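You operate a simulated robot arm through the tools that you are given. There is no shell and no other tool. Be economical: measure what you need, move in short steps, check, and stop when the job is done.

Carry out the task below with a simulated two-armed robot. There is one attempt and no reset: what you move stays moved.

JOB
On the checking end of the blue bench, fold the rag in half and then in half again.
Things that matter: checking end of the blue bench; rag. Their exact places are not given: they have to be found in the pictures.

The check looks at the end state, three seconds after you hand in, the way a careful person would. Anything else that was tipped, shoved, dropped, spilled or broken makes it a failure. Flat cloth is picked up by pressing the open fingertips on it (5 to 10 N) and closing them slowly along it; thin cloth reads only 2 to 8 mm in the jaws.

ROBOT AND FRAMES
Two 7-joint arms with two-finger parallel grippers on one trunk, on a base that drives. Base frame: it is fixed to the floor where the robot stands at the start and does not move with it; the origin is under the middle of the robot, x ahead of it, y to its left, z up. Lengths are in mm, angles in rad, forces in N, time in s.
The left shoulder is at the start at [71, 144, 1073], the right one opposite. Places, roughly: checking end of the blue bench [700, -100, 800]. Payload 3.43 kg a hand.
Tool frame (each hand has its own): the origin (TCP) lies between the finger pads and is the grasp point; the fingertips stand 34 mm ahead of it; z points along the fingers, y is the line along which they close. The gripper opens to 128 mm. The fingers are 24 mm wide and 12 mm thick; the gripper's body (48 by 130 mm) begins 96 mm behind the TCP.
Orientation is told as [roll, pitch, yaw] about the base's x, y, z axes, in that order, counted from this pose: with the fingers straight down and closing along the base's y, the tool's x points along the base's -x, its y along +y and its z along -z.

CONTROLS
- The arms move only by the tool drive_tool. It takes "left_rows", "right_rows" or both (then of equal length, played together; a hand with none holds still); each is a list of rows, each a list of 3 entries, a list of its own where there are three numbers: the shift along the tool's x, y, z in mm, then the turn, a rotation vector about the tool's x, y, z in rad, then the opening, from 0 (shut) to 1 (fully open). In form: [[[dx, dy, dz], [wx, wy, wz], fingers], ...]. A call has 1 to 20 rows; each row shifts and turns the commanded pose from where the row before left it, along the tool's axes as they then stand. Rows are played at 5 a second. More than 50 mm and 0.15 rad between two rows, or a gripper value outside its range, and nothing of the call is played. A pose out of reach is approached as far as the arm can. The call stops where the force on the tool passes 40 N (or 10 N more than at its start, if that is more) or the arm is blocked; 0.2 s more then pass. Each finger travels about 153 mm/s and halts on what it meets, pressing with about 30 N; the grip force reading is that of the motor and also rises with nothing between the fingers. The clock runs only during rows and for 0.2 s after the last one: add rows that do not move to give the fingers time. It gives the time, the measured TCP pose, the force on the tool (base axes), the opening and the grip force at its end, in the units of the frame above (readings bear some noise), with the torque about the TCP (base axes, N m) and any sound that the robot's microphone picked up.
- Cameras (640 x 400 px; columns grow to the right, rows downward): "scene" is now at [130.6, -35.1, 1283.1]; the picture's right is [-0.13, -0.99, -0.02], its down [-0.69, 0.10, -0.72] and it looks along [0.71, -0.08, -0.69] (base axes); focal length 214 px, centre (320, 200). "left" rides on the left gripper at [76, 11, -160] in its tool frame; the picture's right is [-0.15, 0.99, 0.00], its down [-0.88, -0.13, -0.46] and it looks along [-0.45, -0.07, 0.89] (tool axes); focal length 234 px, centre (320, 200). "right" rides on the right gripper at [76, -11, -160] in its tool frame; the picture's right is [0.15, 0.99, 0.00], its down [-0.88, 0.13, -0.46] and it looks along [-0.45, 0.07, 0.89] (tool axes); focal length 234 px, centre (320, 200).
- capture(camera): a new picture of that camera. It takes no simulated time.
- move_column(by): slides the trunk up (or, below 0, down) by that many mm; the arms and the scene camera ride with it, the base frame stays. It gives what a move gives, with no picture.
- steer(legs): drives the robot by 1 to 6 legs, each [ahead, left, turn to the left] in mm, mm and rad, along the robot's own axes; the way and the turn of a leg run together, so that a leg with both is an arc; at most 1500 mm and 3.142 rad a leg. The arms and the cameras ride along, it lands a little off, and it stops where it bumps. It gives what a move gives.
- pan_tilt(pan, tilt): turns the head with the scene camera to pan (to the left, within 1.501 rad either way) and tilt (down, from -0.506 to 1.204), counted from straight ahead of the robot. It gives what a move gives.
- pixel_to_xyz(camera, pixels): for up to 12 pixels [column, row] of the newest picture of that camera ("zoom" is the newest enlarged one), the place [x, y, z] in the base frame of the surface seen there, good to about 2 mm. It takes no simulated time.
- enlarge(camera, box): a new picture of the part [left, top, right, bottom] of that camera's present view, enlarged. It takes no simulated time.
- hand_in(): hands the job in; it is judged then, once.

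Go step by step. Measure first, check grasps and placings, and put right what went wrong. The budget is 80 turns and 58 pictures, counting those below and the enlarged ones. Unless the task says otherwise, let go and move clear before handing in, and close with one line.

The tools are called after "Call:" as a command line: name --argument value ..., lists and objects as JSON in quotes. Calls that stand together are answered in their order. drive_tool: Moves the arms, as the interface text tells. Its arguments: {"type":"object","properties":{"left_rows":{"type":"array","items":{"type":"array"}},"right_rows":{"type":"array","items":{"type":"array"}}},"required":[]} The other tools are called the same way: move_column (by) slides the trunk up or down; steer (legs) drives the base; pan_tilt (pan, tilt) turns the head that bears the scene camera; capture (camera) takes a picture; pixel_to_xyz (camera, pixels) gives the place of the surface under pixels of a picture; enlarge (camera, box) takes an enlarged picture of a part of a camera's view; hand_in () hands the job in.

At the start:

```text
time_s: 0.0
left_ee_pos: [667.6, 253.8, 954.8]
left_orientation: [0.021, -0.001, -0.018]
left_wrist_force: [-0.5, 0.2, -0.5]
left_moment: [0.02, 0.0, 0.01]
left_opening: 128.1
left_grasp_force: 0.0
right_ee_pos: [650.1, -250.3, 968.5]
right_orientation: [0.019, -0.003, -0.011]
right_wrist_force: [0.4, -0.3, -0.6]
right_moment: [0.02, 0.03, 0.01]
right_opening: 128.2
right_grasp_force: 0.0
trunk travel left (down, up): [-550.0, 390.0]
robot x, y, heading: [1.4, 0.2, -0.01]
head pan, tilt: [-0.119, 0.768]
```

scene: 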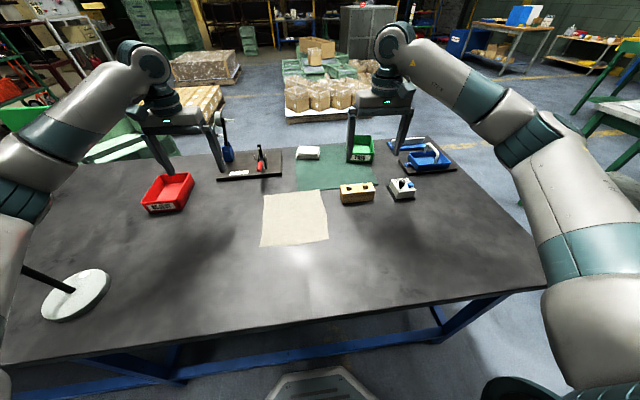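
right: 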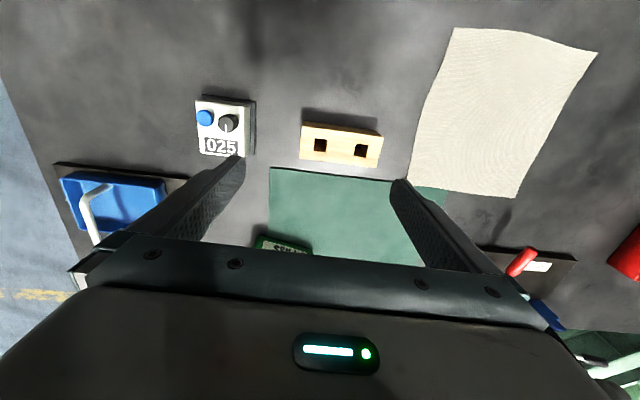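
left: 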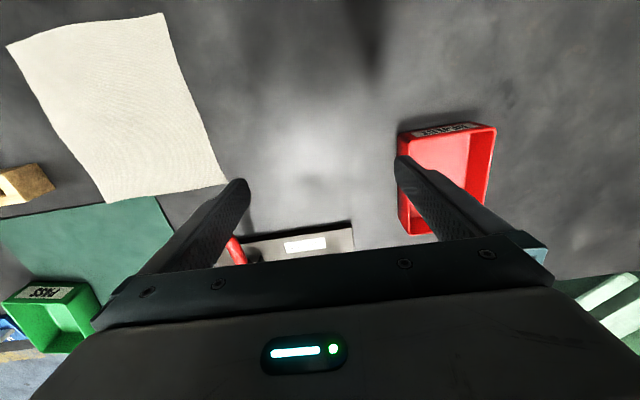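

The rag is the cream cloth near scene pixels (262,194)-(328,243). I'll measure its corners and the things beside it.

Call:
enlarge --camera "scene" --box '[220, 130, 460, 280]'

Call:
pixel_to_xyz --camera "scene" --pixels '[[265, 195], [323, 190], [328, 240], [262, 245], [295, 218], [343, 203], [374, 200], [300, 190], [243, 178], [371, 186], [342, 187], [300, 260]]'

```text
2.67 times, centred on (340, 205) of scene
```

zoom: 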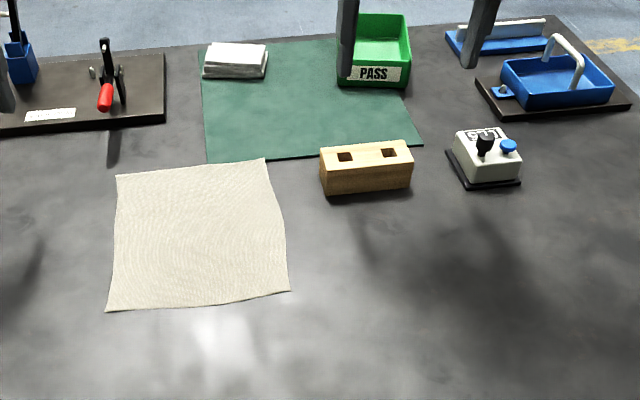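

```text
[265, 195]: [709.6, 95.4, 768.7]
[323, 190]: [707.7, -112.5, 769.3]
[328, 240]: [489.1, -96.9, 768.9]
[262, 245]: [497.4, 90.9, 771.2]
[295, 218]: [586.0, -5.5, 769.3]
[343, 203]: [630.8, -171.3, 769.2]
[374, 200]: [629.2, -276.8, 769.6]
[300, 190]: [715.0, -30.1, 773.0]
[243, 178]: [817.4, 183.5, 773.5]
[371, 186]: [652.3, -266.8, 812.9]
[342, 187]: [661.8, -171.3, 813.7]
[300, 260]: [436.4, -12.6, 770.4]
```

The bench top is at z≈769 and the rag is roughly 215 x 195 mm. I'll read its corners from the zoom picture, then back off slightly for elbow room.

Call:
pixel_to_xyz --camera "zoom" --pixels '[[117, 177], [263, 160], [288, 290], [108, 309], [190, 169], [283, 230], [112, 240], [200, 303], [105, 45], [108, 100], [322, 150], [150, 120]]'

Call:
steer --legs '[[-80, 0, 0]]'

```text
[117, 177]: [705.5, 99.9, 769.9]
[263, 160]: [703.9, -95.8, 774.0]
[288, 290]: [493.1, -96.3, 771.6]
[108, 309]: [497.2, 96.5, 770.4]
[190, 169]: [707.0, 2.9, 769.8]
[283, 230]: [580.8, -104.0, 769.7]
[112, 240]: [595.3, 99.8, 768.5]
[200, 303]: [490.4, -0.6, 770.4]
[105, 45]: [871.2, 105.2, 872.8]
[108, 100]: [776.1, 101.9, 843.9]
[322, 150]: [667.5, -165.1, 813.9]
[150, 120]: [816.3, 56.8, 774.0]
```

```text
time_s: 1.1
left_ee_pos: [585.3, 265.1, 947.5]
left_orientation: [0.003, 0.003, -0.017]
left_wrist_force: [0.6, -0.6, 0.6]
left_moment: [0.08, 0.04, -0.01]
left_opening: 127.8
left_grasp_force: 0.2
right_ee_pos: [571.5, -238.7, 968.9]
right_orientation: [0.004, 0.004, -0.011]
right_wrist_force: [0.5, 0.3, 0.7]
right_moment: [0.08, 0.04, 0.01]
right_opening: 127.9
right_grasp_force: 0.1
trunk travel left (down, up): [-550.0, 390.0]
robot x, y, heading: [-82.3, -2.4, -0.008]
head pan, tilt: [-0.119, 0.768]
```

The far corners are at (706,100) and (704,-96), and the clamp's red handle tip is at (776,102,844). I'll fold the far edge toward me, so first I bring both hands, nearly closed, above the far corners.

Call:
drive_tool --left_rows '[[[-20.8, -30.7, 8], [0, 0, 0], 0.17], [[-20.8, -30.7, 8], [0, 0, 0], 0.17], [[-20.8, -30.7, 8], [0, 0, 0], 0.17], [[-20.8, -30.7, 24], [0, 0, 0], 0.17], [[-20.8, -30.7, 24], [0, 0, 0], 0.17], [[-20.8, -30.7, 25], [0, 0, -0.017], 0.17], [[0, 0, 0], [0, 0, 0], 0.17]]' --right_rows '[[[-22.3, 27.2, 12], [0, 0, 0], 0.17], [[-22.3, 27.2, 12], [0, 0, 0], 0.17], [[-22.3, 27.2, 15], [0, 0, 0], 0.17], [[-22.3, 27.2, 26], [0, 0, 0], 0.17], [[-22.3, 27.2, 26], [0, 0, 0], 0.17], [[-22.3, 27.2, 28], [0, 0, -0.011], 0.17], [[0, 0, 0], [0, 0, 0], 0.17]]'

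Call:
capture --camera "scene"

Call:
capture --camera "left"

Call:
capture --camera "right"

```text
time_s: 2.7
left_ee_pos: [705.4, 80.1, 853.6]
left_orientation: [-0.002, -0.001, 0.0]
left_wrist_force: [-0.2, 0.5, 0.4]
left_moment: [-0.05, -0.03, -0.01]
left_opening: 21.7
left_grasp_force: 0.0
right_ee_pos: [703.2, -73.2, 851.9]
right_orientation: [0.0, 0.001, 0.0]
right_wrist_force: [-0.4, 0.4, 0.9]
right_moment: [0.01, 0.0, -0.01]
right_opening: 22.1
right_grasp_force: 0.1
trunk travel left (down, up): [-550.0, 390.0]
robot x, y, heading: [-81.1, -3.1, -0.011]
head pan, tilt: [-0.119, 0.768]
```

```text
53 pictures are left
```

scene: 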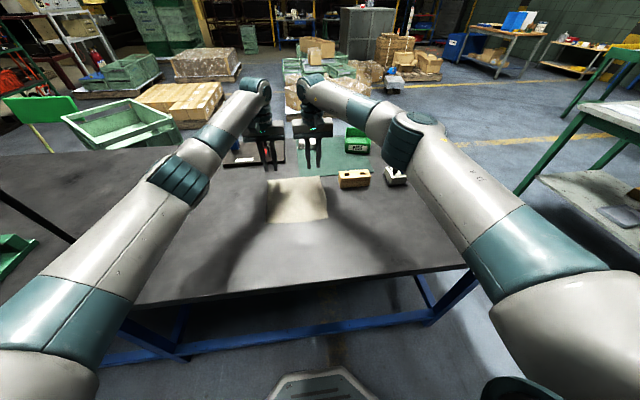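

```text
52 pictures are left
```

left: 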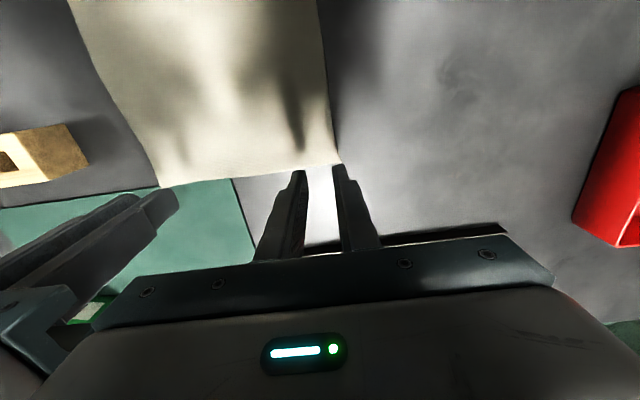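

```text
51 pictures are left
```

right: 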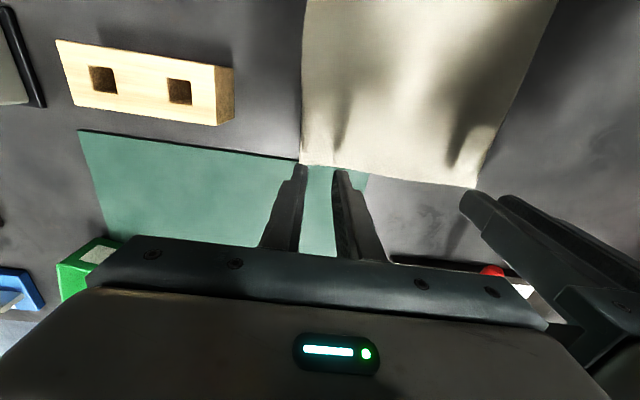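

The hands are apart and above the far edge. I'll measure the far corners from the wrist cameras: left (340,162), right (301,165).

Call:
pixel_to_xyz --camera "left" --pixels '[[337, 160], [250, 173], [165, 185], [320, 162]]'

Call:
pixel_to_xyz --camera "right" --pixels '[[304, 162], [390, 173], [470, 185], [325, 165]]'

```text
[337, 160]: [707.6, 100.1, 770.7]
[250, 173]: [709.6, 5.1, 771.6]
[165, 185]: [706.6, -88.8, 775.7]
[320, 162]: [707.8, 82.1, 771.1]
```

```text
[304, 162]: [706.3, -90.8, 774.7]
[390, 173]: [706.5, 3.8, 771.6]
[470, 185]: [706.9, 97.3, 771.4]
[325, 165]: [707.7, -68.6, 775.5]
```

Edge is at x≈708. I'll lower to just above the cloth and then press gently.

Call:
drive_tool --left_rows '[[[-1.5, 0, 22], [0, 0, 0], 0.17], [[-1.5, 0, 20], [0, 0, 0], 0.17], [[0, 0, 4], [0, 0, 0], 0.17], [[0, 0, 3], [0, 0, 0], 0.17], [[0, 0, 0], [0, 0, 0], 0.17]]' --right_rows '[[[-2, 0, 20], [0, 0, 0], 0.17], [[-2, 0, 20], [0, 0, 0], 0.17], [[0, 0, 4], [0, 0, 0], 0.17], [[0, 0, 3], [0, 0, 0], 0.17], [[0, 0, 0], [0, 0, 0], 0.17]]'

```text
time_s: 3.9
left_ee_pos: [709.0, 80.8, 804.6]
left_orientation: [-0.001, -0.005, -0.001]
left_wrist_force: [2.9, 0.5, 16.6]
left_moment: [0.1, -0.02, 0.0]
left_opening: 21.9
left_grasp_force: 0.0
right_ee_pos: [708.2, -74.3, 809.2]
right_orientation: [0.0, -0.002, 0.0]
right_wrist_force: [7.7, 0.5, 13.5]
right_moment: [-0.17, -0.27, 0.12]
right_opening: 21.8
right_grasp_force: 0.0
trunk travel left (down, up): [-550.0, 390.0]
robot x, y, heading: [-81.2, -4.6, -0.004]
head pan, tilt: [-0.119, 0.768]
```

Contact forces are 16 and 13 N, a bit much. I'll ease up a little.

Call:
drive_tool --left_rows '[[[0, 0, -1], [0, 0, 0], 0.17], [[0, 0, 0], [0, 0, 0], 0.17]]' --right_rows '[[[0, 0, -0.7], [0, 0, 0], 0.17], [[0, 0, 0], [0, 0, 0], 0.17]]'

```text
time_s: 4.5
left_ee_pos: [706.9, 80.2, 804.6]
left_orientation: [-0.001, -0.005, 0.0]
left_wrist_force: [4.3, 0.0, 16.1]
left_moment: [0.09, 0.0, 0.02]
left_opening: 21.8
left_grasp_force: 0.0
right_ee_pos: [707.1, -74.4, 809.7]
right_orientation: [0.001, -0.002, -0.001]
right_wrist_force: [8.8, 0.9, 14.2]
right_moment: [-0.2, -0.28, 0.14]
right_opening: 21.5
right_grasp_force: 0.0
trunk travel left (down, up): [-550.0, 390.0]
robot x, y, heading: [-83.9, -3.7, -0.013]
head pan, tilt: [-0.119, 0.768]
```

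Call:
drive_tool --left_rows '[[[0, 0, -2], [0, 0, 0], 0.17], [[0, 0, 0], [0, 0, 0], 0.17]]' --right_rows '[[[0, 0, -1.5], [0, 0, 0], 0.17], [[0, 0, 0], [0, 0, 0], 0.17]]'

Call:
capture --camera "right"

```text
time_s: 5.1
left_ee_pos: [707.7, 81.0, 805.6]
left_orientation: [-0.001, 0.0, 0.0]
left_wrist_force: [0.2, -1.0, 7.6]
left_moment: [-0.03, 0.03, 0.02]
left_opening: 21.6
left_grasp_force: 0.0
right_ee_pos: [706.9, -73.4, 809.3]
right_orientation: [0.0, 0.002, 0.0]
right_wrist_force: [4.4, -0.2, 11.2]
right_moment: [-0.15, -0.17, 0.1]
right_opening: 20.9
right_grasp_force: 0.1
trunk travel left (down, up): [-550.0, 390.0]
robot x, y, heading: [-85.5, -1.4, -0.01]
head pan, tilt: [-0.119, 0.768]
```

```text
50 pictures are left
```

right: 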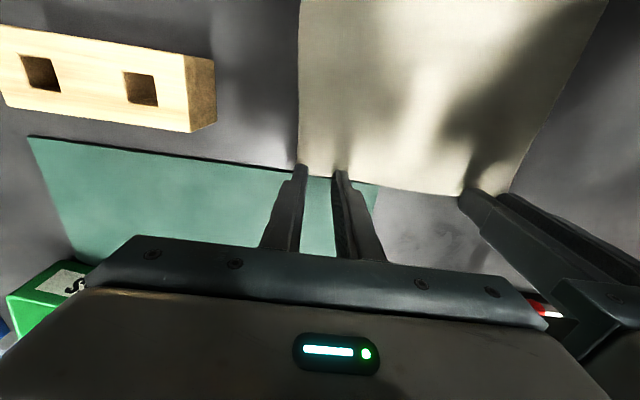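

Pressing at about 8 and 11 N. I'll close slowly now.

Call:
drive_tool --left_rows '[[[0, 0, 0], [0, 0, 0], 0.15], [[0, 0, 0], [0, 0, 0], 0.13], [[0, 0, 0], [0, 0, 0], 0.11], [[0, 0, 0], [0, 0, 0], 0.09], [[0, 0, 0], [0, 0, 0], 0.07], [[0, 0, 0], [0, 0, 0], 0.05], [[0, 0, 0], [0, 0, 0], 0.03], [[0, 0, 0], [0, 0, 0], 0.0], [[0, 0, 0], [0, 0, 0], 0.0]]' --right_rows '[[[0, 0, 0], [0, 0, 0], 0.15], [[0, 0, 0], [0, 0, 0], 0.13], [[0, 0, 0], [0, 0, 0], 0.11], [[0, 0, 0], [0, 0, 0], 0.09], [[0, 0, 0], [0, 0, 0], 0.07], [[0, 0, 0], [0, 0, 0], 0.05], [[0, 0, 0], [0, 0, 0], 0.03], [[0, 0, 0], [0, 0, 0], 0.0], [[0, 0, 0], [0, 0, 0], 0.0]]'

Call:
capture --camera "right"

Call:
capture --camera "left"

```text
time_s: 7.1
left_ee_pos: [708.5, 79.9, 805.8]
left_orientation: [-0.003, -0.001, 0.001]
left_wrist_force: [0.0, 0.1, -0.1]
left_moment: [0.0, -0.01, 0.02]
left_opening: 0.0
left_grasp_force: 29.6
right_ee_pos: [707.8, -74.2, 809.2]
right_orientation: [0.001, 0.001, 0.001]
right_wrist_force: [-1.2, -7.2, 11.5]
right_moment: [-0.3, 0.04, 0.0]
right_opening: 0.0
right_grasp_force: 30.0
trunk travel left (down, up): [-550.0, 390.0]
robot x, y, heading: [-81.5, -3.4, -0.007]
head pan, tilt: [-0.119, 0.768]
```

```text
49 pictures are left
```

right: 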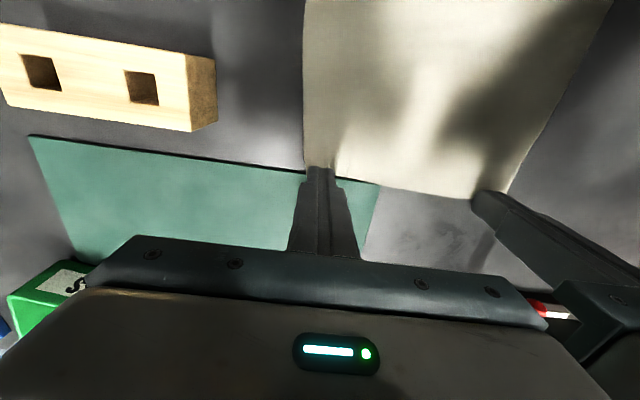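

```text
48 pictures are left
```

left: 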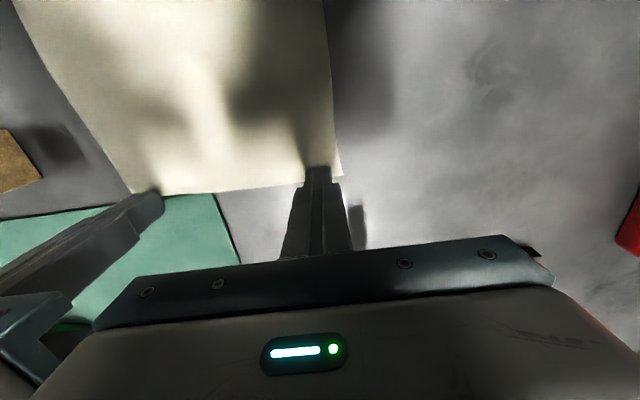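

Both jaws shut empty: the tips barely overlapped the cloth and the right ones rode on the mat edge. I'll lift, open, shift about 14 mm inward and press again.

Call:
drive_tool --left_rows '[[[0, 0, -12], [0, 0, 0], 0.0], [[13, -1, 0], [0, 0, 0], 0.22], [[0, 0, 6], [0, 0, 0], 0.22], [[0, 0, 4], [0, 0, 0], 0.22], [[0, 0, 3], [0, 0, 0], 0.22], [[0, 0, 0], [0, 0, 0], 0.22]]' --right_rows '[[[0, 0, -12], [0, 0, 0], 0.0], [[15, 0, 0], [0, 0, 0], 0.22], [[0, 0, 6], [0, 0, 0], 0.22], [[0, 0, 5], [0, 0, 0], 0.22], [[0, 0, 4], [0, 0, 0], 0.22], [[0, 0, 0], [0, 0, 0], 0.22]]'

```text
time_s: 8.5
left_ee_pos: [695.5, 79.8, 804.5]
left_orientation: [-0.003, -0.005, 0.001]
left_wrist_force: [0.2, 0.3, 3.5]
left_moment: [0.0, -0.05, 0.01]
left_opening: 28.2
left_grasp_force: 0.0
right_ee_pos: [693.4, -74.2, 807.4]
right_orientation: [0.0, -0.002, 0.0]
right_wrist_force: [3.2, 0.6, 12.6]
right_moment: [-0.16, -0.25, 0.06]
right_opening: 28.2
right_grasp_force: 0.0
trunk travel left (down, up): [-550.0, 390.0]
robot x, y, heading: [-82.8, 1.5, -0.009]
head pan, tilt: [-0.119, 0.768]
```

Call:
drive_tool --left_rows '[[[0, 0, 2], [0, 0, 0], 0.22], [[0, 0, 0], [0, 0, 0], 0.22], [[0, 0, 0.3], [0, 0, 0], 0.2], [[0, 0, 0.3], [0, 0, 0], 0.18], [[0, 0, 0.3], [0, 0, 0], 0.16], [[0, 0, 0.3], [0, 0, 0], 0.14], [[0, 0, 0], [0, 0, 0], 0.12], [[0, 0, 0], [0, 0, 0], 0.1], [[0, 0, 0], [0, 0, 0], 0.08], [[0, 0, 0], [0, 0, 0], 0.06]]' --right_rows '[[[0, 0, 0], [0, 0, 0], 0.22], [[0, 0, 0], [0, 0, 0], 0.22], [[0, 0, 0], [0, 0, 0], 0.2], [[0, 0, 0], [0, 0, 0], 0.18], [[0, 0, 0], [0, 0, 0], 0.16], [[0, 0, 0], [0, 0, 0], 0.14], [[0, 0, 0], [0, 0, 0], 0.12], [[0, 0, 0], [0, 0, 0], 0.1], [[0, 0, 0], [0, 0, 0], 0.08], [[0, 0, 0], [0, 0, 0], 0.06]]'

Call:
capture --camera "left"

Call:
capture --camera "right"

```text
time_s: 10.7
left_ee_pos: [694.9, 79.5, 804.0]
left_orientation: [-0.002, -0.008, -0.002]
left_wrist_force: [0.0, -1.0, 32.3]
left_moment: [-0.11, 0.06, 0.02]
left_opening: 8.4
left_grasp_force: 0.8
right_ee_pos: [692.0, -73.7, 807.2]
right_orientation: [-0.001, 0.001, 0.002]
right_wrist_force: [-0.7, 0.1, -0.2]
right_moment: [0.01, 0.03, 0.01]
right_opening: 7.7
right_grasp_force: 0.1
trunk travel left (down, up): [-550.0, 390.0]
robot x, y, heading: [-87.1, -0.9, -0.01]
head pan, tilt: [-0.119, 0.768]
```

```text
47 pictures are left
```

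left: 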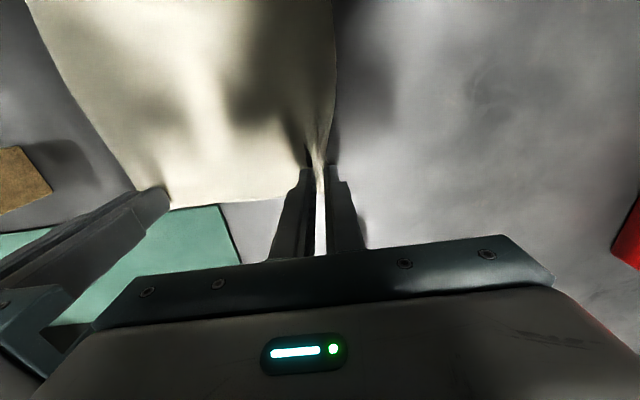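

```text
46 pictures are left
```

right: 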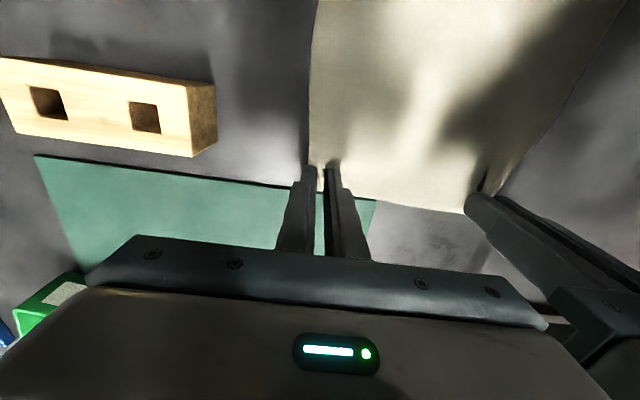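

The left jaws show a clear ruck at (318,150). The right ones lost contact. I'll shut the left, then open the right, shift it 5 mm inward and press again.

Call:
drive_tool --left_rows '[[[0, 0, 0], [0, 0, 0], 0.04], [[0, 0, -1], [0, 0, 0], 0.02], [[0, 0, -1], [0, 0, 0], 0.0], [[0, 0, 0], [0, 0, 0], 0.0], [[0, 0, 0], [0, 0, 0], 0.0], [[0, 0, 0], [0, 0, 0], 0.0]]' --right_rows '[[[0, 0, -10], [0, 0, 0], 0.06], [[6, 5, 0], [0, 0, 0], 0.22], [[0, 0, 5], [0, 0, 0], 0.22], [[0, 0, 4], [0, 0, 0], 0.22], [[0, 0, 3], [0, 0, 0], 0.22], [[0, 0, 0], [0, 0, 0], 0.22]]'

Call:
capture --camera "right"

```text
time_s: 12.1
left_ee_pos: [694.4, 80.3, 805.5]
left_orientation: [0.0, -0.003, -0.001]
left_wrist_force: [1.2, -1.8, 22.2]
left_moment: [-0.1, -0.04, 0.01]
left_opening: 1.8
left_grasp_force: 30.2
right_ee_pos: [685.8, -69.8, 805.6]
right_orientation: [0.0, -0.001, 0.0]
right_wrist_force: [0.6, -0.8, 4.3]
right_moment: [-0.05, -0.02, 0.04]
right_opening: 28.2
right_grasp_force: 0.1
trunk travel left (down, up): [-550.0, 390.0]
robot x, y, heading: [-82.8, -5.9, -0.007]
head pan, tilt: [-0.119, 0.768]
```

```text
45 pictures are left
```

right: 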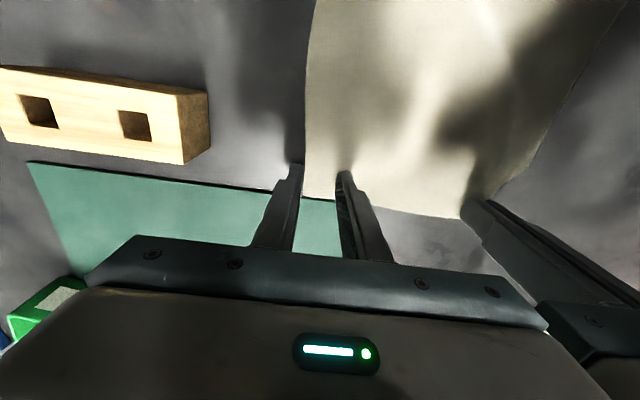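

Left holds cloth (1.8 mm). The right outer finger at (295,180) lies just off the cloth edge (304,180), so I'll shift 8 mm inward with a smaller opening, press and close.

Call:
drive_tool --right_rows '[[[0, 0, -8], [0, 0, 0], 0.2], [[0, 8, 0], [0, 0, 0], 0.18], [[0, 0, 5], [0, 0, 0], 0.18], [[0, 0, 4], [0, 0, 0], 0.18], [[0, 0, 1.5], [0, 0, 0], 0.18], [[0, 0, 0], [0, 0, 0], 0.18], [[0, 0, 0], [0, 0, 0], 0.18]]'

Call:
capture --camera "right"

```text
time_s: 13.7
left_ee_pos: [693.5, 79.4, 805.2]
left_orientation: [0.0, -0.006, 0.001]
left_wrist_force: [1.3, -1.4, 9.7]
left_moment: [-0.05, -0.06, 0.01]
left_opening: 1.9
left_grasp_force: 29.6
right_ee_pos: [686.0, -61.4, 804.4]
right_orientation: [0.001, -0.006, 0.0]
right_wrist_force: [1.0, -3.4, 27.2]
right_moment: [-0.21, 0.01, 0.0]
right_opening: 23.2
right_grasp_force: 0.0
trunk travel left (down, up): [-550.0, 390.0]
robot x, y, heading: [-83.3, -0.6, -0.003]
head pan, tilt: [-0.119, 0.768]
```

```text
44 pictures are left
```

right: 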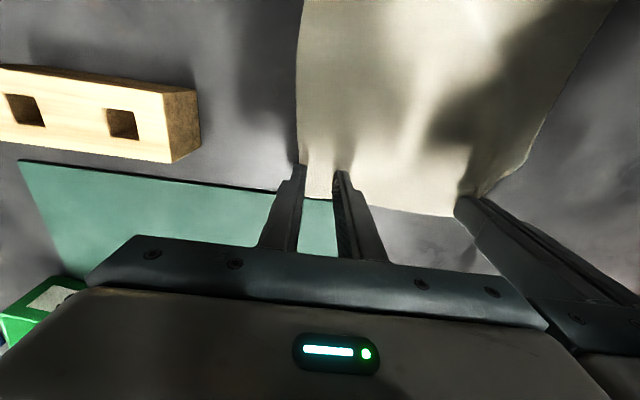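

The right tips are now both on the cloth. I'll ease a touch and close slowly.

Call:
drive_tool --right_rows '[[[0, 0, -0.7], [0, 0, 0], 0.18], [[0, 0, 0], [0, 0, 0], 0.16], [[0, 0, 0], [0, 0, 0], 0.14], [[0, 0, 0], [0, 0, 0], 0.12], [[0, 0, 0], [0, 0, 0], 0.1], [[0, 0, 0], [0, 0, 0], 0.08], [[0, 0, 0], [0, 0, 0], 0.06], [[0, 0, 0], [0, 0, 0], 0.04], [[0, 0, -0.5], [0, 0, 0], 0.02], [[0, 0, -0.5], [0, 0, 0], 0.0], [[0, 0, 0], [0, 0, 0], 0.0], [[0, 0, 0], [0, 0, 0], 0.0]]'

Call:
capture --camera "right"

```text
time_s: 16.3
left_ee_pos: [696.0, 80.8, 804.6]
left_orientation: [-0.002, -0.002, -0.001]
left_wrist_force: [-0.6, -4.6, 1.6]
left_moment: [-0.11, 0.01, 0.03]
left_opening: 1.8
left_grasp_force: 30.2
right_ee_pos: [685.3, -61.1, 806.1]
right_orientation: [-0.001, -0.004, 0.0]
right_wrist_force: [-2.5, 2.7, 28.5]
right_moment: [0.08, 0.04, 0.06]
right_opening: 1.6
right_grasp_force: 29.4
trunk travel left (down, up): [-550.0, 390.0]
robot x, y, heading: [-81.7, -1.4, -0.009]
head pan, tilt: [-0.119, 0.768]
```

```text
43 pictures are left
```

right: 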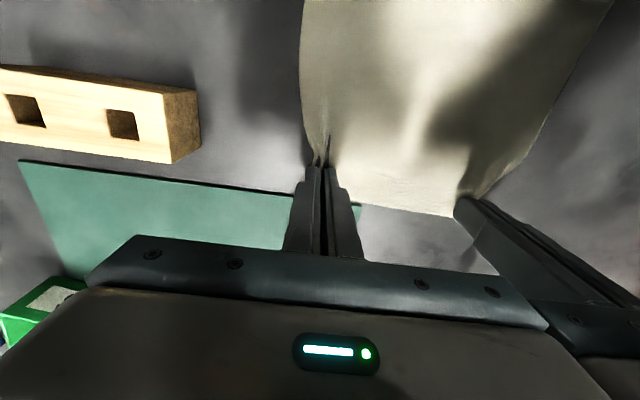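

Both hands hold cloth (1.8 and 1.6 mm). I'll start the fold with a small lift and check.

Call:
drive_tool --left_rows '[[[6, 0, -26], [0, 0, 0], 0], [[11.7, 0, -25], [0, -0.05, 0], 0], [[21.4, 0, -20.9], [0, -0.07, 0], 0]]' --right_rows '[[[6, 0, -26], [0, 0, 0], 0], [[11.7, 0, -25], [0, -0.05, 0], 0], [[21.4, 0, -20.9], [0, -0.07, 0], 0]]'

Call:
capture --camera "scene"

```text
time_s: 17.1
left_ee_pos: [654.5, 79.6, 874.9]
left_orientation: [-0.001, -0.121, -0.001]
left_wrist_force: [0.5, -3.3, 0.2]
left_moment: [-0.09, -0.03, 0.04]
left_opening: 2.1
left_grasp_force: 29.8
right_ee_pos: [645.5, -62.3, 871.9]
right_orientation: [0.0, -0.12, -0.001]
right_wrist_force: [-0.2, 4.0, -0.1]
right_moment: [0.12, -0.01, 0.05]
right_opening: 1.7
right_grasp_force: 30.3
trunk travel left (down, up): [-550.0, 390.0]
robot x, y, heading: [-83.7, -0.6, -0.009]
head pan, tilt: [-0.119, 0.768]
```

```text
42 pictures are left
```

scene: 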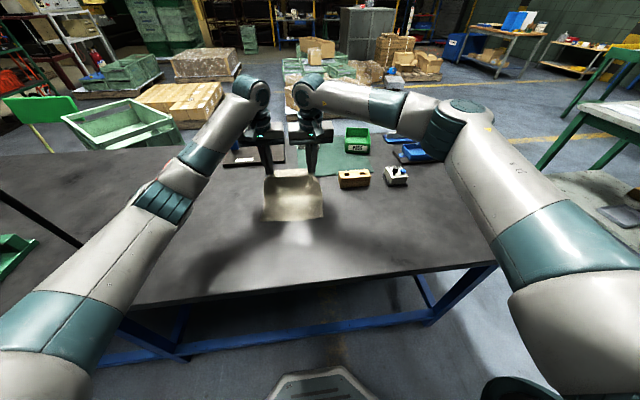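

Both corners are lifted, with the edge taut between the hands. I'll continue the arc with the progressive forward tilt.

Call:
drive_tool --left_rows '[[[26.4, 0, -12.7], [0, -0.08, 0], 0], [[26.8, 0, -9.7], [0, -0.1, 0], 0], [[28.8, 0, -2.4], [0, -0.1, 0], 0], [[28.1, 0, -0.5], [0, -0.1, 0], 0], [[27.4, 0, 3.7], [0, -0.08, 0], 0], [[26.5, 0, 5.7], [0, -0.07, 0], 0]]' --right_rows '[[[22.9, 0, -12.3], [0, -0.08, 0], 0], [[23.4, 0, -9.0], [0, -0.1, 0], 0], [[25.5, 0, -1.4], [0, -0.1, 0], 0], [[24.9, 0, 0.9], [0, -0.1, 0], 0], [[24.3, 0, 5.4], [0, -0.08, 0], 0], [[23.6, 0, 7.6], [0, -0.07, 0], 0]]'

Call:
enlarge --camera "scene" --box '[200, 100, 440, 250]'

```text
time_s: 18.5
left_ee_pos: [504.7, 79.9, 834.8]
left_orientation: [-0.004, -0.653, 0.001]
left_wrist_force: [1.3, -5.5, -0.1]
left_moment: [-0.18, -0.02, -0.1]
left_opening: 2.1
left_grasp_force: 30.0
right_ee_pos: [517.7, -61.2, 834.9]
right_orientation: [0.001, -0.653, -0.001]
right_wrist_force: [-0.9, 5.5, -0.5]
right_moment: [0.11, 0.01, 0.13]
right_opening: 1.7
right_grasp_force: 30.1
trunk travel left (down, up): [-550.0, 390.0]
robot x, y, heading: [-86.3, -3.5, -0.016]
head pan, tilt: [-0.119, 0.768]
```

```text
2.67 times, centred on (320, 175) of scene
```

zoom: 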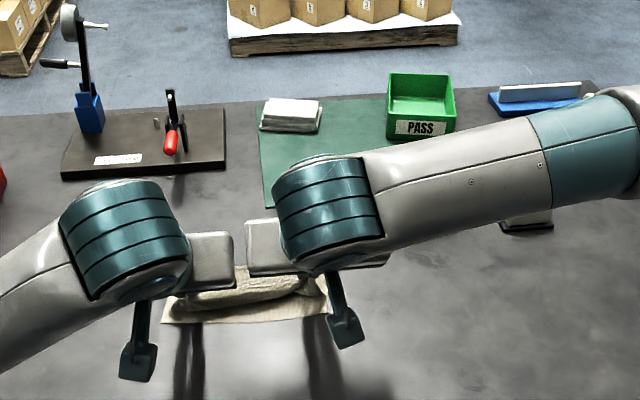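

The fold is nearly over. I'll lower to the near edge.

Call:
drive_tool --left_rows '[[[22.3, 0, 5.8], [0, -0.05, 0], 0], [[14.5, 0, 4.8], [0, 0, 0], 0], [[0, 0, 0], [0, 0, 0], 0]]' --right_rows '[[[22.3, 0, 5.8], [0, -0.05, 0], 0], [[14.5, 0, 4.8], [0, 0, 0], 0], [[0, 0, 0], [0, 0, 0], 0]]'

Call:
capture --camera "left"

Call:
capture --camera "right"

```text
time_s: 19.5
left_ee_pos: [496.7, 79.9, 842.6]
left_orientation: [0.012, -0.779, -0.004]
left_wrist_force: [-0.5, -11.8, -3.0]
left_moment: [-0.38, 0.04, -0.2]
left_opening: 2.1
left_grasp_force: 30.2
right_ee_pos: [488.6, -62.2, 807.0]
right_orientation: [0.019, -0.71, -0.005]
right_wrist_force: [-0.5, 11.6, 3.0]
right_moment: [0.3, -0.08, 0.29]
right_opening: 1.5
right_grasp_force: 29.5
trunk travel left (down, up): [-550.0, 390.0]
robot x, y, heading: [-81.1, -4.3, -0.011]
head pan, tilt: [-0.119, 0.768]
stopped in row 3 (left hand): the arm was blocked; the commanded pose is now the measured one
```

```text
40 pictures are left
```

left: 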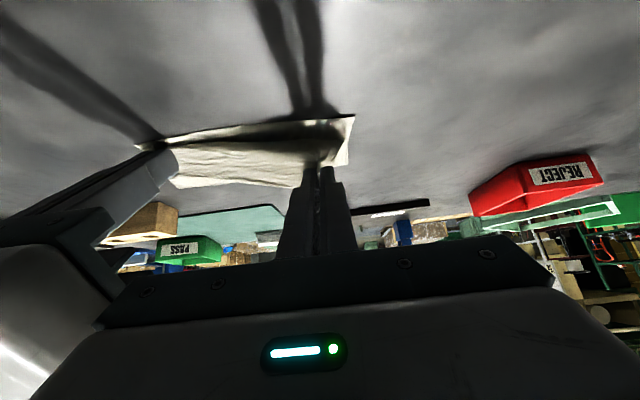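

```text
39 pictures are left
```

right: 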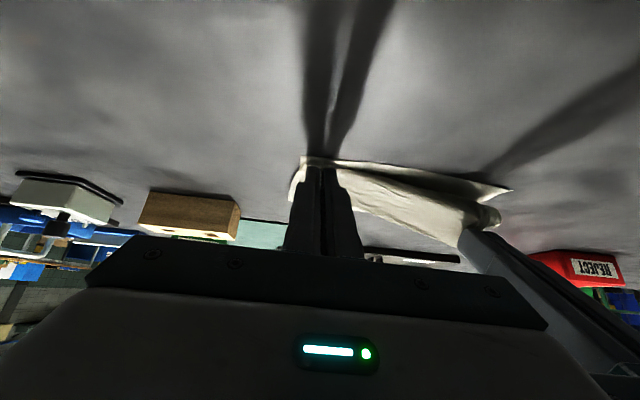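

The left arm hit a joint limit at this tilt, with its tip about 40 mm high. I'll reduce the tilt on both hands while bringing the tips down.

Call:
drive_tool --left_rows '[[[6.6, 0, 4.6], [0, 0.095, 0], 0], [[6.15, 0, 5.2], [0, 0.095, 0], 0], [[5.6, 0, 5.7], [0, 0.095, 0], 0], [[5.1, 0, 6.2], [0, 0.095, 0], 0], [[0, 0, 0], [0, 0, 0], 0]]' --right_rows '[[[-2.9, 0, 0.3], [0, 0.065, 0], 0], [[-2.9, 0, 0.1], [0, 0.065, 0], 0], [[-2.9, 0, 0], [0, 0.065, 0], 0], [[-2.9, 0, -0.2], [0, 0.065, 0], 0], [[0, 0, 0], [0, 0, 0], 0]]'

Call:
capture --camera "left"

Call:
capture --camera "right"

```text
time_s: 20.6
left_ee_pos: [496.4, 83.8, 807.8]
left_orientation: [-0.009, -0.397, 0.011]
left_wrist_force: [-0.7, -8.2, 14.2]
left_moment: [-0.3, 0.04, -0.02]
left_opening: 1.8
left_grasp_force: 29.9
right_ee_pos: [504.2, -58.2, 807.9]
right_orientation: [0.003, -0.436, 0.003]
right_wrist_force: [-0.7, 5.9, 2.1]
right_moment: [0.16, 0.06, 0.13]
right_opening: 1.8
right_grasp_force: 30.0
trunk travel left (down, up): [-550.0, 390.0]
robot x, y, heading: [-83.5, -3.0, -0.003]
head pan, tilt: [-0.119, 0.768]
stopped in row 5 (left hand): the force on the tool passed its limit (the readings are from after the stop); the commanded pose is now the measured one
```

```text
38 pictures are left
```

left: 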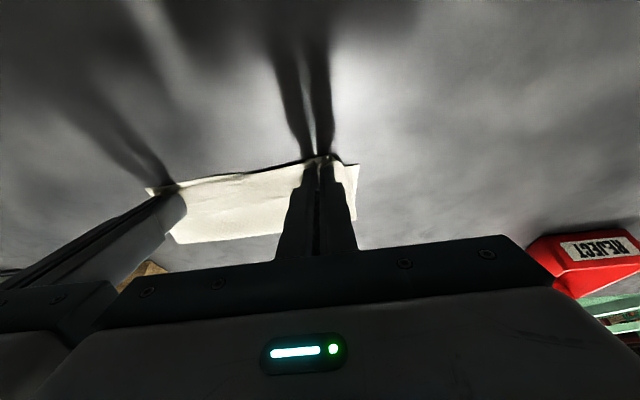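

```text
37 pictures are left
```

right: 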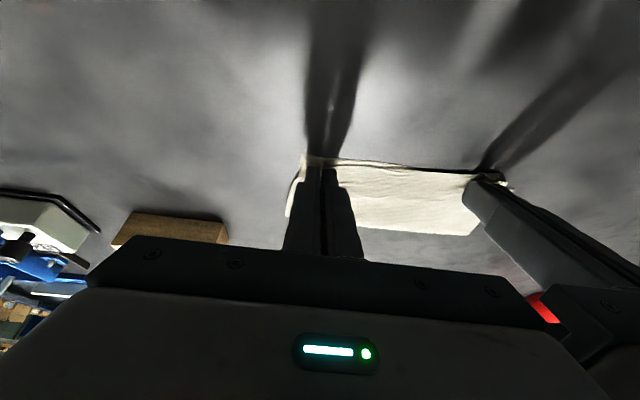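

Both tips are down near the near edge (left tip x≈509, right ≈519). I'll open gently and back the hands off along their fingers.

Call:
drive_tool --left_rows '[[[0, 0, 0], [0, 0, 0], 0.05], [[0, 0, 0], [0, 0, 0], 0.12], [[0, 0, 0], [0, 0, 0], 0.12], [[0, 0, -15], [0, 0, 0], 0.12], [[0, 0, -30], [0, 0, 0], 0.12], [[0, 15, -35], [0, 0.1, 0], 0.12], [[0, 30, -30], [0, 0.1, 0], 0.12], [[0, 40, -10], [0, 0.1, 0], 0.12], [[0, 40, 0], [0, 0.1, 0], 0.12]]' --right_rows '[[[0, 0, 0], [0, 0, 0], 0.05], [[0, 0, 0], [0, 0, 0], 0.12], [[0, 0, 0], [0, 0, 0], 0.12], [[0, 0, -15], [0, 0, 0], 0.12], [[0, 0, -30], [0, 0, 0], 0.12], [[0, -15, -35], [0, 0.1, 0], 0.12], [[0, -30, -30], [0, 0.1, 0], 0.12], [[0, -40, -10], [0, 0.1, 0], 0.12], [[0, -40, 0], [0, 0.1, 0], 0.12]]'

Call:
enlarge --camera "scene" --box '[200, 130, 440, 280]'

```text
time_s: 22.6
left_ee_pos: [453.6, 209.4, 917.2]
left_orientation: [-0.004, 0.011, 0.008]
left_wrist_force: [0.0, -0.3, 0.3]
left_moment: [-0.05, -0.01, 0.04]
left_opening: 15.6
left_grasp_force: 0.0
right_ee_pos: [458.6, -185.1, 918.6]
right_orientation: [0.002, -0.035, 0.003]
right_wrist_force: [-0.1, -0.8, -0.4]
right_moment: [-0.04, 0.02, -0.01]
right_opening: 15.4
right_grasp_force: 0.1
trunk travel left (down, up): [-550.0, 390.0]
robot x, y, heading: [-77.5, -2.5, -0.011]
head pan, tilt: [-0.119, 0.768]
```

```text
2.67 times, centred on (320, 205) of scene
```

zoom: 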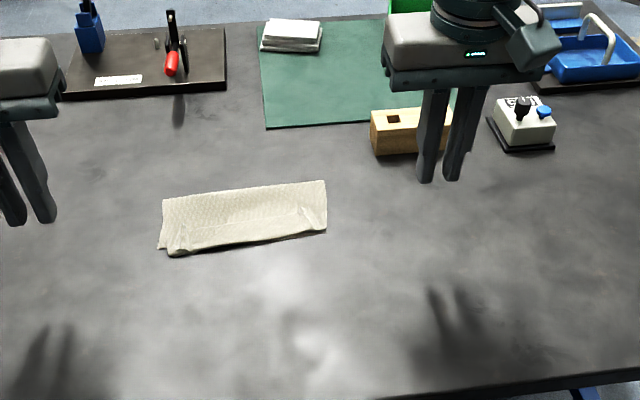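

The half fold worked. There may be a small hem turned back along the near edge, so I'll look closer and measure.

Call:
enlarge --camera "scene" --box '[250, 190, 330, 240]'

Call:
capture --camera "left"

```text
8.00 times, centred on (290, 215) of scene
```

zoom: 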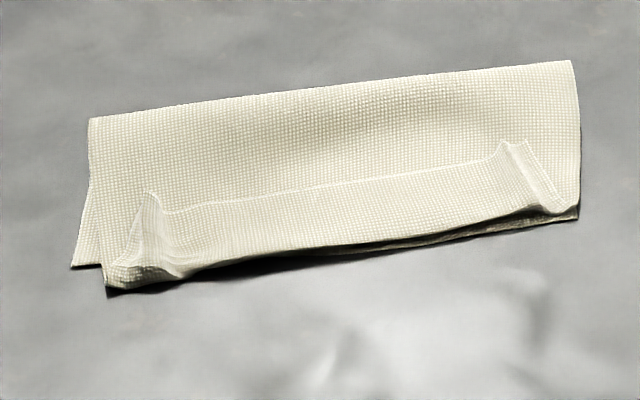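

```text
34 pictures are left
```

left: 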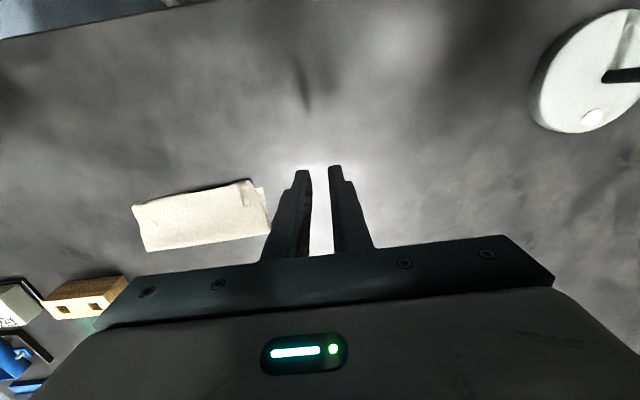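

A hem of about 30 mm is turned back on top, with upright ridges left by the pinches at zoom (150,210) and (515,160). I'll measure them so I can pinch those ridges and pull the hem out toward me.

Call:
pixel_to_xyz --camera "zoom" --pixels '[[150, 205], [155, 235], [145, 270], [512, 155], [535, 185], [555, 207], [108, 286], [576, 212], [90, 120], [572, 64], [75, 264], [330, 200]]'

```text
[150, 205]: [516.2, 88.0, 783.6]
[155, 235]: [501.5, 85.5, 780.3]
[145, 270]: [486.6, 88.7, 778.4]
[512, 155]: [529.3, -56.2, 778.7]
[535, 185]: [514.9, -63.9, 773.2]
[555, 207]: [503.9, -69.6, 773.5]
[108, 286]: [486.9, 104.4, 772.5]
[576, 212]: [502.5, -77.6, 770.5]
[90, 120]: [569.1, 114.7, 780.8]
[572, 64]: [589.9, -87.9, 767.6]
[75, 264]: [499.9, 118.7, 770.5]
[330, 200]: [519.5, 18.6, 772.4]
```

The top layer's edge sits at x≈516–529, turned back. I'll pinch just the ridge ends near that edge and peel it toward me, starting by hovering above them.

Call:
drive_tool --left_rows '[[[-17.3, -30.5, 10], [0, 0, 0], 0.16], [[-17.3, -30.5, 10], [0, 0, 0], 0.16], [[-17.3, -30.5, 10], [0, 0, 0], 0.16], [[-17.3, -30.5, 10], [0, 0, 0], 0.16], [[0, 0, 35], [0, 0, 0], 0.16], [[0, 0, 0], [0, 0, 0], 0.16]]' --right_rows '[[[-19, 32, 10], [0, 0, 0], 0.16], [[-19, 32, 10], [0, 0, 0], 0.16], [[-19, 32, 10], [0, 0, 0], 0.16], [[-19, 32, 10], [0, 0.035, 0], 0.16], [[0, 0, 35], [0, 0, 0], 0.16], [[0, 0, 0], [0, 0, 0], 0.16]]'

Call:
enlarge --camera "left" --box '[160, 80, 400, 230]'

Call:
enlarge --camera "right" --box '[240, 80, 480, 230]'

```text
time_s: 23.9
left_ee_pos: [524.1, 88.3, 842.4]
left_orientation: [-0.003, 0.006, 0.008]
left_wrist_force: [0.0, 0.6, 0.0]
left_moment: [0.0, 0.01, 0.0]
left_opening: 20.5
left_grasp_force: 0.0
right_ee_pos: [536.3, -56.3, 845.6]
right_orientation: [0.002, 0.0, 0.004]
right_wrist_force: [-0.9, -0.6, -0.6]
right_moment: [0.0, -0.02, 0.01]
right_opening: 20.8
right_grasp_force: 0.0
trunk travel left (down, up): [-550.0, 390.0]
robot x, y, heading: [-80.5, 0.5, -0.008]
head pan, tilt: [-0.119, 0.768]
```

```text
2.67 times, centred on (280, 155) of left
```

zoom: 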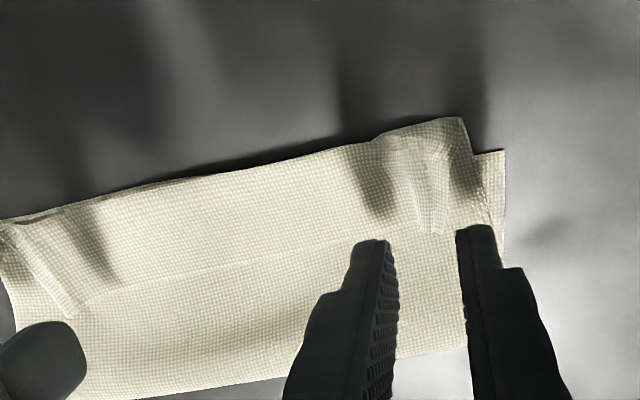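

```text
2.67 times, centred on (360, 155) of right
```

zoom: 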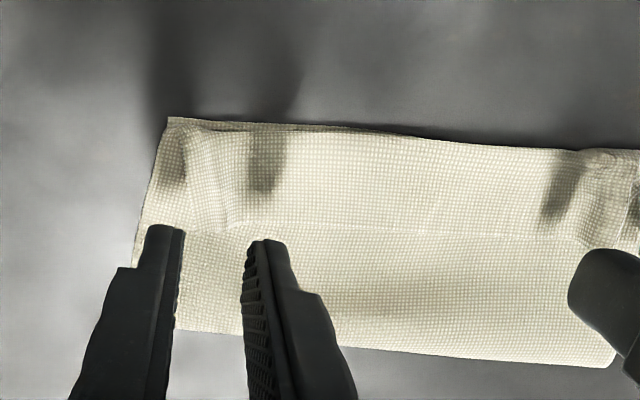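

Call:
pixel_to_xyz --camera "zoom" --pixels '[[228, 222], [205, 145], [170, 118], [140, 262], [240, 333], [400, 345], [400, 132], [400, 228], [180, 325]]'

Call:
pixel_to_xyz --camera "left" --pixels '[[322, 165], [316, 138], [348, 137], [333, 125], [270, 180], [260, 220], [190, 197]]'

```text
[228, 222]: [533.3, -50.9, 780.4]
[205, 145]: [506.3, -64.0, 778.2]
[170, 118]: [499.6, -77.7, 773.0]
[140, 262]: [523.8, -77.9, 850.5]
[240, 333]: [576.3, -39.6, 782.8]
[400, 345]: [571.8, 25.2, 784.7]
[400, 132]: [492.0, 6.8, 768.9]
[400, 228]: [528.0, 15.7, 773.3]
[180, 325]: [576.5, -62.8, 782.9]
```

```text
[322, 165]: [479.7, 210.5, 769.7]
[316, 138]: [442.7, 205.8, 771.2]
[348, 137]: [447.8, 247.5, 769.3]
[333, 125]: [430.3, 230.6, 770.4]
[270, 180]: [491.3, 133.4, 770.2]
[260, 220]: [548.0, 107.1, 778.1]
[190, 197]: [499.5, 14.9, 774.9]
```

Ridge ends are at about (522,89) and (533,-51). I'll lower the tips to z≈775 and pinch them.

Call:
drive_tool --left_rows '[[[0, 0, 17], [0, 0, 0], 0.16], [[0, 0, 16.5], [0, 0, 0], 0.16], [[0, 0, 0], [0, 0, 0], 0.16], [[0, 0, 0], [0, 0, 0], 0.12], [[0, 0, 0], [0, 0, 0], 0.08], [[0, 0, 0], [0, 0, 0], 0.05], [[0, 0, 0], [0, 0, 0], 0.02], [[0, 0, 0], [0, 0, 0], 0.0], [[0, 0, 0], [0, 0, 0], 0.0], [[0, 0, 0], [0, 0, 0], 0.0]]' --right_rows '[[[0, 2, 18], [0, 0, 0], 0.16], [[0, 2, 18.5], [0, 0, 0], 0.16], [[0, 0, 0], [0, 0, 0], 0.16], [[0, 0, 0], [0, 0, 0], 0.12], [[0, 0, 0], [0, 0, 0], 0.08], [[0, 0, 0], [0, 0, 0], 0.05], [[0, 0, 0], [0, 0, 0], 0.02], [[0, 0, 0], [0, 0, 0], 0.0], [[0, 0, 0], [0, 0, 0], 0.0], [[0, 0, 0], [0, 0, 0], 0.0]]'

Call:
enlarge --camera "left" --box '[160, 80, 400, 230]'

```text
time_s: 26.1
left_ee_pos: [524.3, 88.9, 807.5]
left_orientation: [-0.003, 0.01, 0.008]
left_wrist_force: [-0.3, -0.7, 0.0]
left_moment: [-0.08, -0.05, 0.03]
left_opening: 2.0
left_grasp_force: 29.8
right_ee_pos: [537.1, -52.8, 808.6]
right_orientation: [0.002, -0.001, 0.002]
right_wrist_force: [-0.2, 1.7, -0.1]
right_moment: [0.06, -0.01, -0.02]
right_opening: 1.6
right_grasp_force: 30.4
trunk travel left (down, up): [-550.0, 390.0]
robot x, y, heading: [-80.6, -2.4, -0.008]
head pan, tilt: [-0.119, 0.768]
```

```text
2.67 times, centred on (280, 155) of left
```

zoom: 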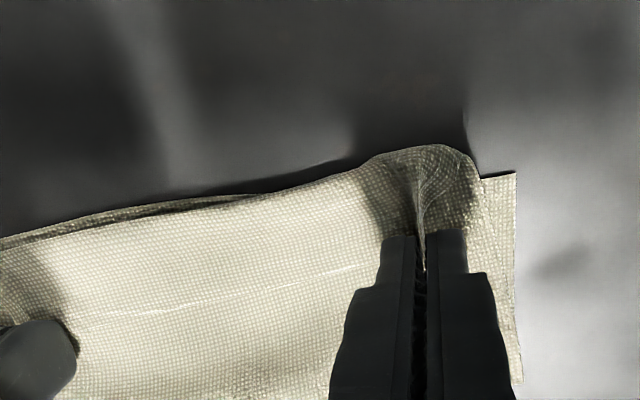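

Both ridges are pinched (2.0 and 1.6 mm). I'll lift the top layer above the fold line to remove the hem, then lay it down again; first the lift.

Call:
drive_tool --left_rows '[[[-11, 0, -24.5], [0, 0, 0], 0], [[-15, 0, -25], [0, 0, 0], 0], [[-15, 0, -22], [0, 0, 0], 0], [[-10, 0, -13], [0, 0, 0], 0], [[-3, 0, -8], [0, 0, 0], 0]]' --right_rows '[[[-11, 0, -24.5], [0, 0, 0], 0], [[-11, 0, -25], [0, 0, 0], 0], [[-11, 0, -22], [0, 0, 0], 0], [[-6, 0, -13], [0, 0, 0], 0], [[-3, 0, -8], [0, 0, 0], 0]]'

Call:
enlarge --camera "scene" --box '[220, 150, 380, 250]'

Call:
capture --camera "right"

```text
time_s: 27.4
left_ee_pos: [578.4, 90.7, 901.2]
left_orientation: [-0.003, 0.007, 0.009]
left_wrist_force: [0.1, -0.7, 0.3]
left_moment: [-0.06, 0.01, 0.03]
left_opening: 1.9
left_grasp_force: 30.3
right_ee_pos: [577.9, -51.0, 902.9]
right_orientation: [0.002, -0.002, 0.004]
right_wrist_force: [0.1, 2.3, -0.1]
right_moment: [0.09, 0.02, 0.01]
right_opening: 1.7
right_grasp_force: 29.9
trunk travel left (down, up): [-550.0, 390.0]
robot x, y, heading: [-80.9, -2.2, -0.009]
head pan, tilt: [-0.119, 0.768]
```

```text
4.00 times, centred on (300, 200) of scene
```

zoom: 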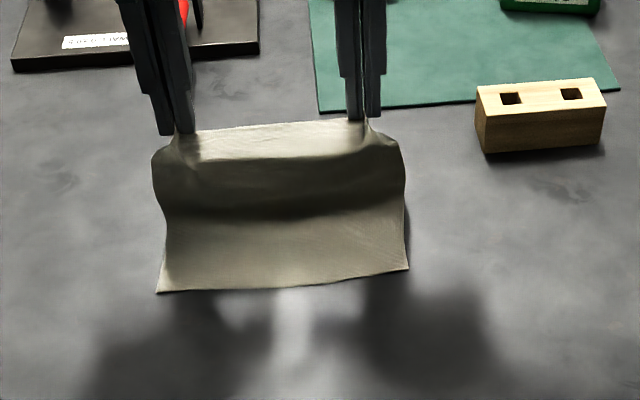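

```text
29 pictures are left
```

right: 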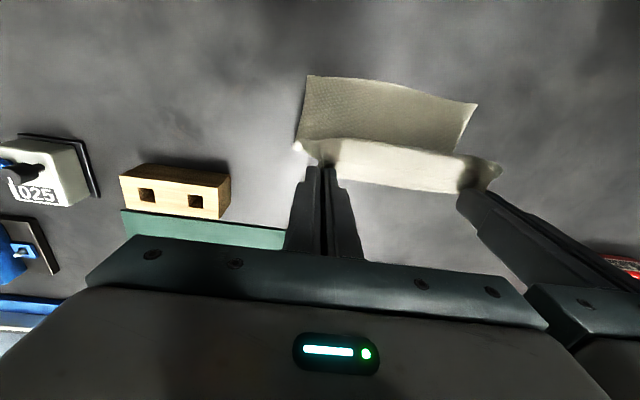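

The hem is mostly unrolled and hangs from the fingertips. I'll check where the bottom layer's near corners are before laying it down.

Call:
pixel_to_xyz --camera "zoom" --pixels '[[162, 288], [404, 266], [285, 280], [285, 218], [285, 165], [285, 127]]'

```text
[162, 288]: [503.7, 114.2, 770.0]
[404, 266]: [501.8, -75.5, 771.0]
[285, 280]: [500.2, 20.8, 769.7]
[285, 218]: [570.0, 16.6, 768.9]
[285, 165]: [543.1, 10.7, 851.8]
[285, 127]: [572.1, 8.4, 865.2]
```

The cloth still has S-shaped slack: the bottom leaves the table at x≈570 and the crease is at (543,852). I'll move the grips to +x above the intended fold line to straighten it.

Call:
drive_tool --left_rows '[[[-14, 0, -3], [0, 0, 0], 0], [[-14, 0, -3], [0, 0, 0], 0], [[0, 0, 0], [0, 0, 0], 0]]' --right_rows '[[[-14, 0, -2], [0, 0, 0], 0], [[-14, 0, -2], [0, 0, 0], 0], [[0, 0, 0], [0, 0, 0], 0]]'

Call:
enlarge --camera "scene" --box '[220, 150, 380, 250]'

Call:
pixel_to_xyz --camera "zoom" --pixels '[[285, 280], [285, 250], [285, 220], [285, 200], [285, 180], [285, 160], [285, 140], [285, 125], [285, 115], [162, 288]]'

```text
time_s: 28.1
left_ee_pos: [605.4, 90.7, 906.4]
left_orientation: [-0.004, 0.006, 0.008]
left_wrist_force: [0.2, -1.5, 0.1]
left_moment: [-0.07, -0.01, 0.04]
left_opening: 2.0
left_grasp_force: 29.6
right_ee_pos: [605.4, -51.6, 904.7]
right_orientation: [-0.001, 0.0, 0.004]
right_wrist_force: [-0.6, 1.1, -0.5]
right_moment: [0.08, -0.01, 0.0]
right_opening: 1.4
right_grasp_force: 30.2
trunk travel left (down, up): [-550.0, 390.0]
robot x, y, heading: [-80.6, -1.0, -0.006]
head pan, tilt: [-0.119, 0.768]
```

```text
4.00 times, centred on (300, 200) of scene
```

zoom: 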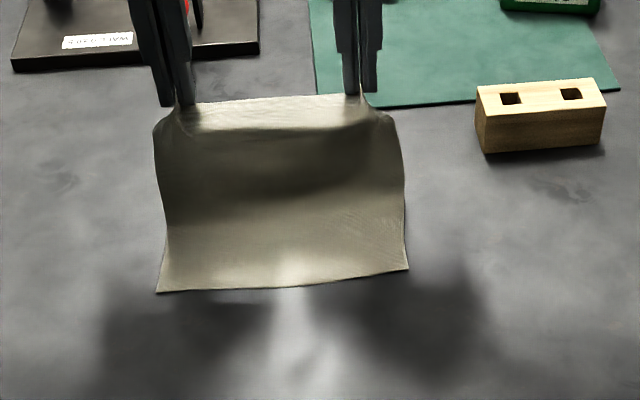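

```text
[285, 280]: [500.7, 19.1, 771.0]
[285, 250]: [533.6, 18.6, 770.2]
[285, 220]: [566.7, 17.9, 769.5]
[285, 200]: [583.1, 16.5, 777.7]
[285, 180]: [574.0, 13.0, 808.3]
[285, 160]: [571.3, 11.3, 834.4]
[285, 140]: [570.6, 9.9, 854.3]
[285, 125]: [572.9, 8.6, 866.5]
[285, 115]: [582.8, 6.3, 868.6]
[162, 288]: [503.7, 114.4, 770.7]
```

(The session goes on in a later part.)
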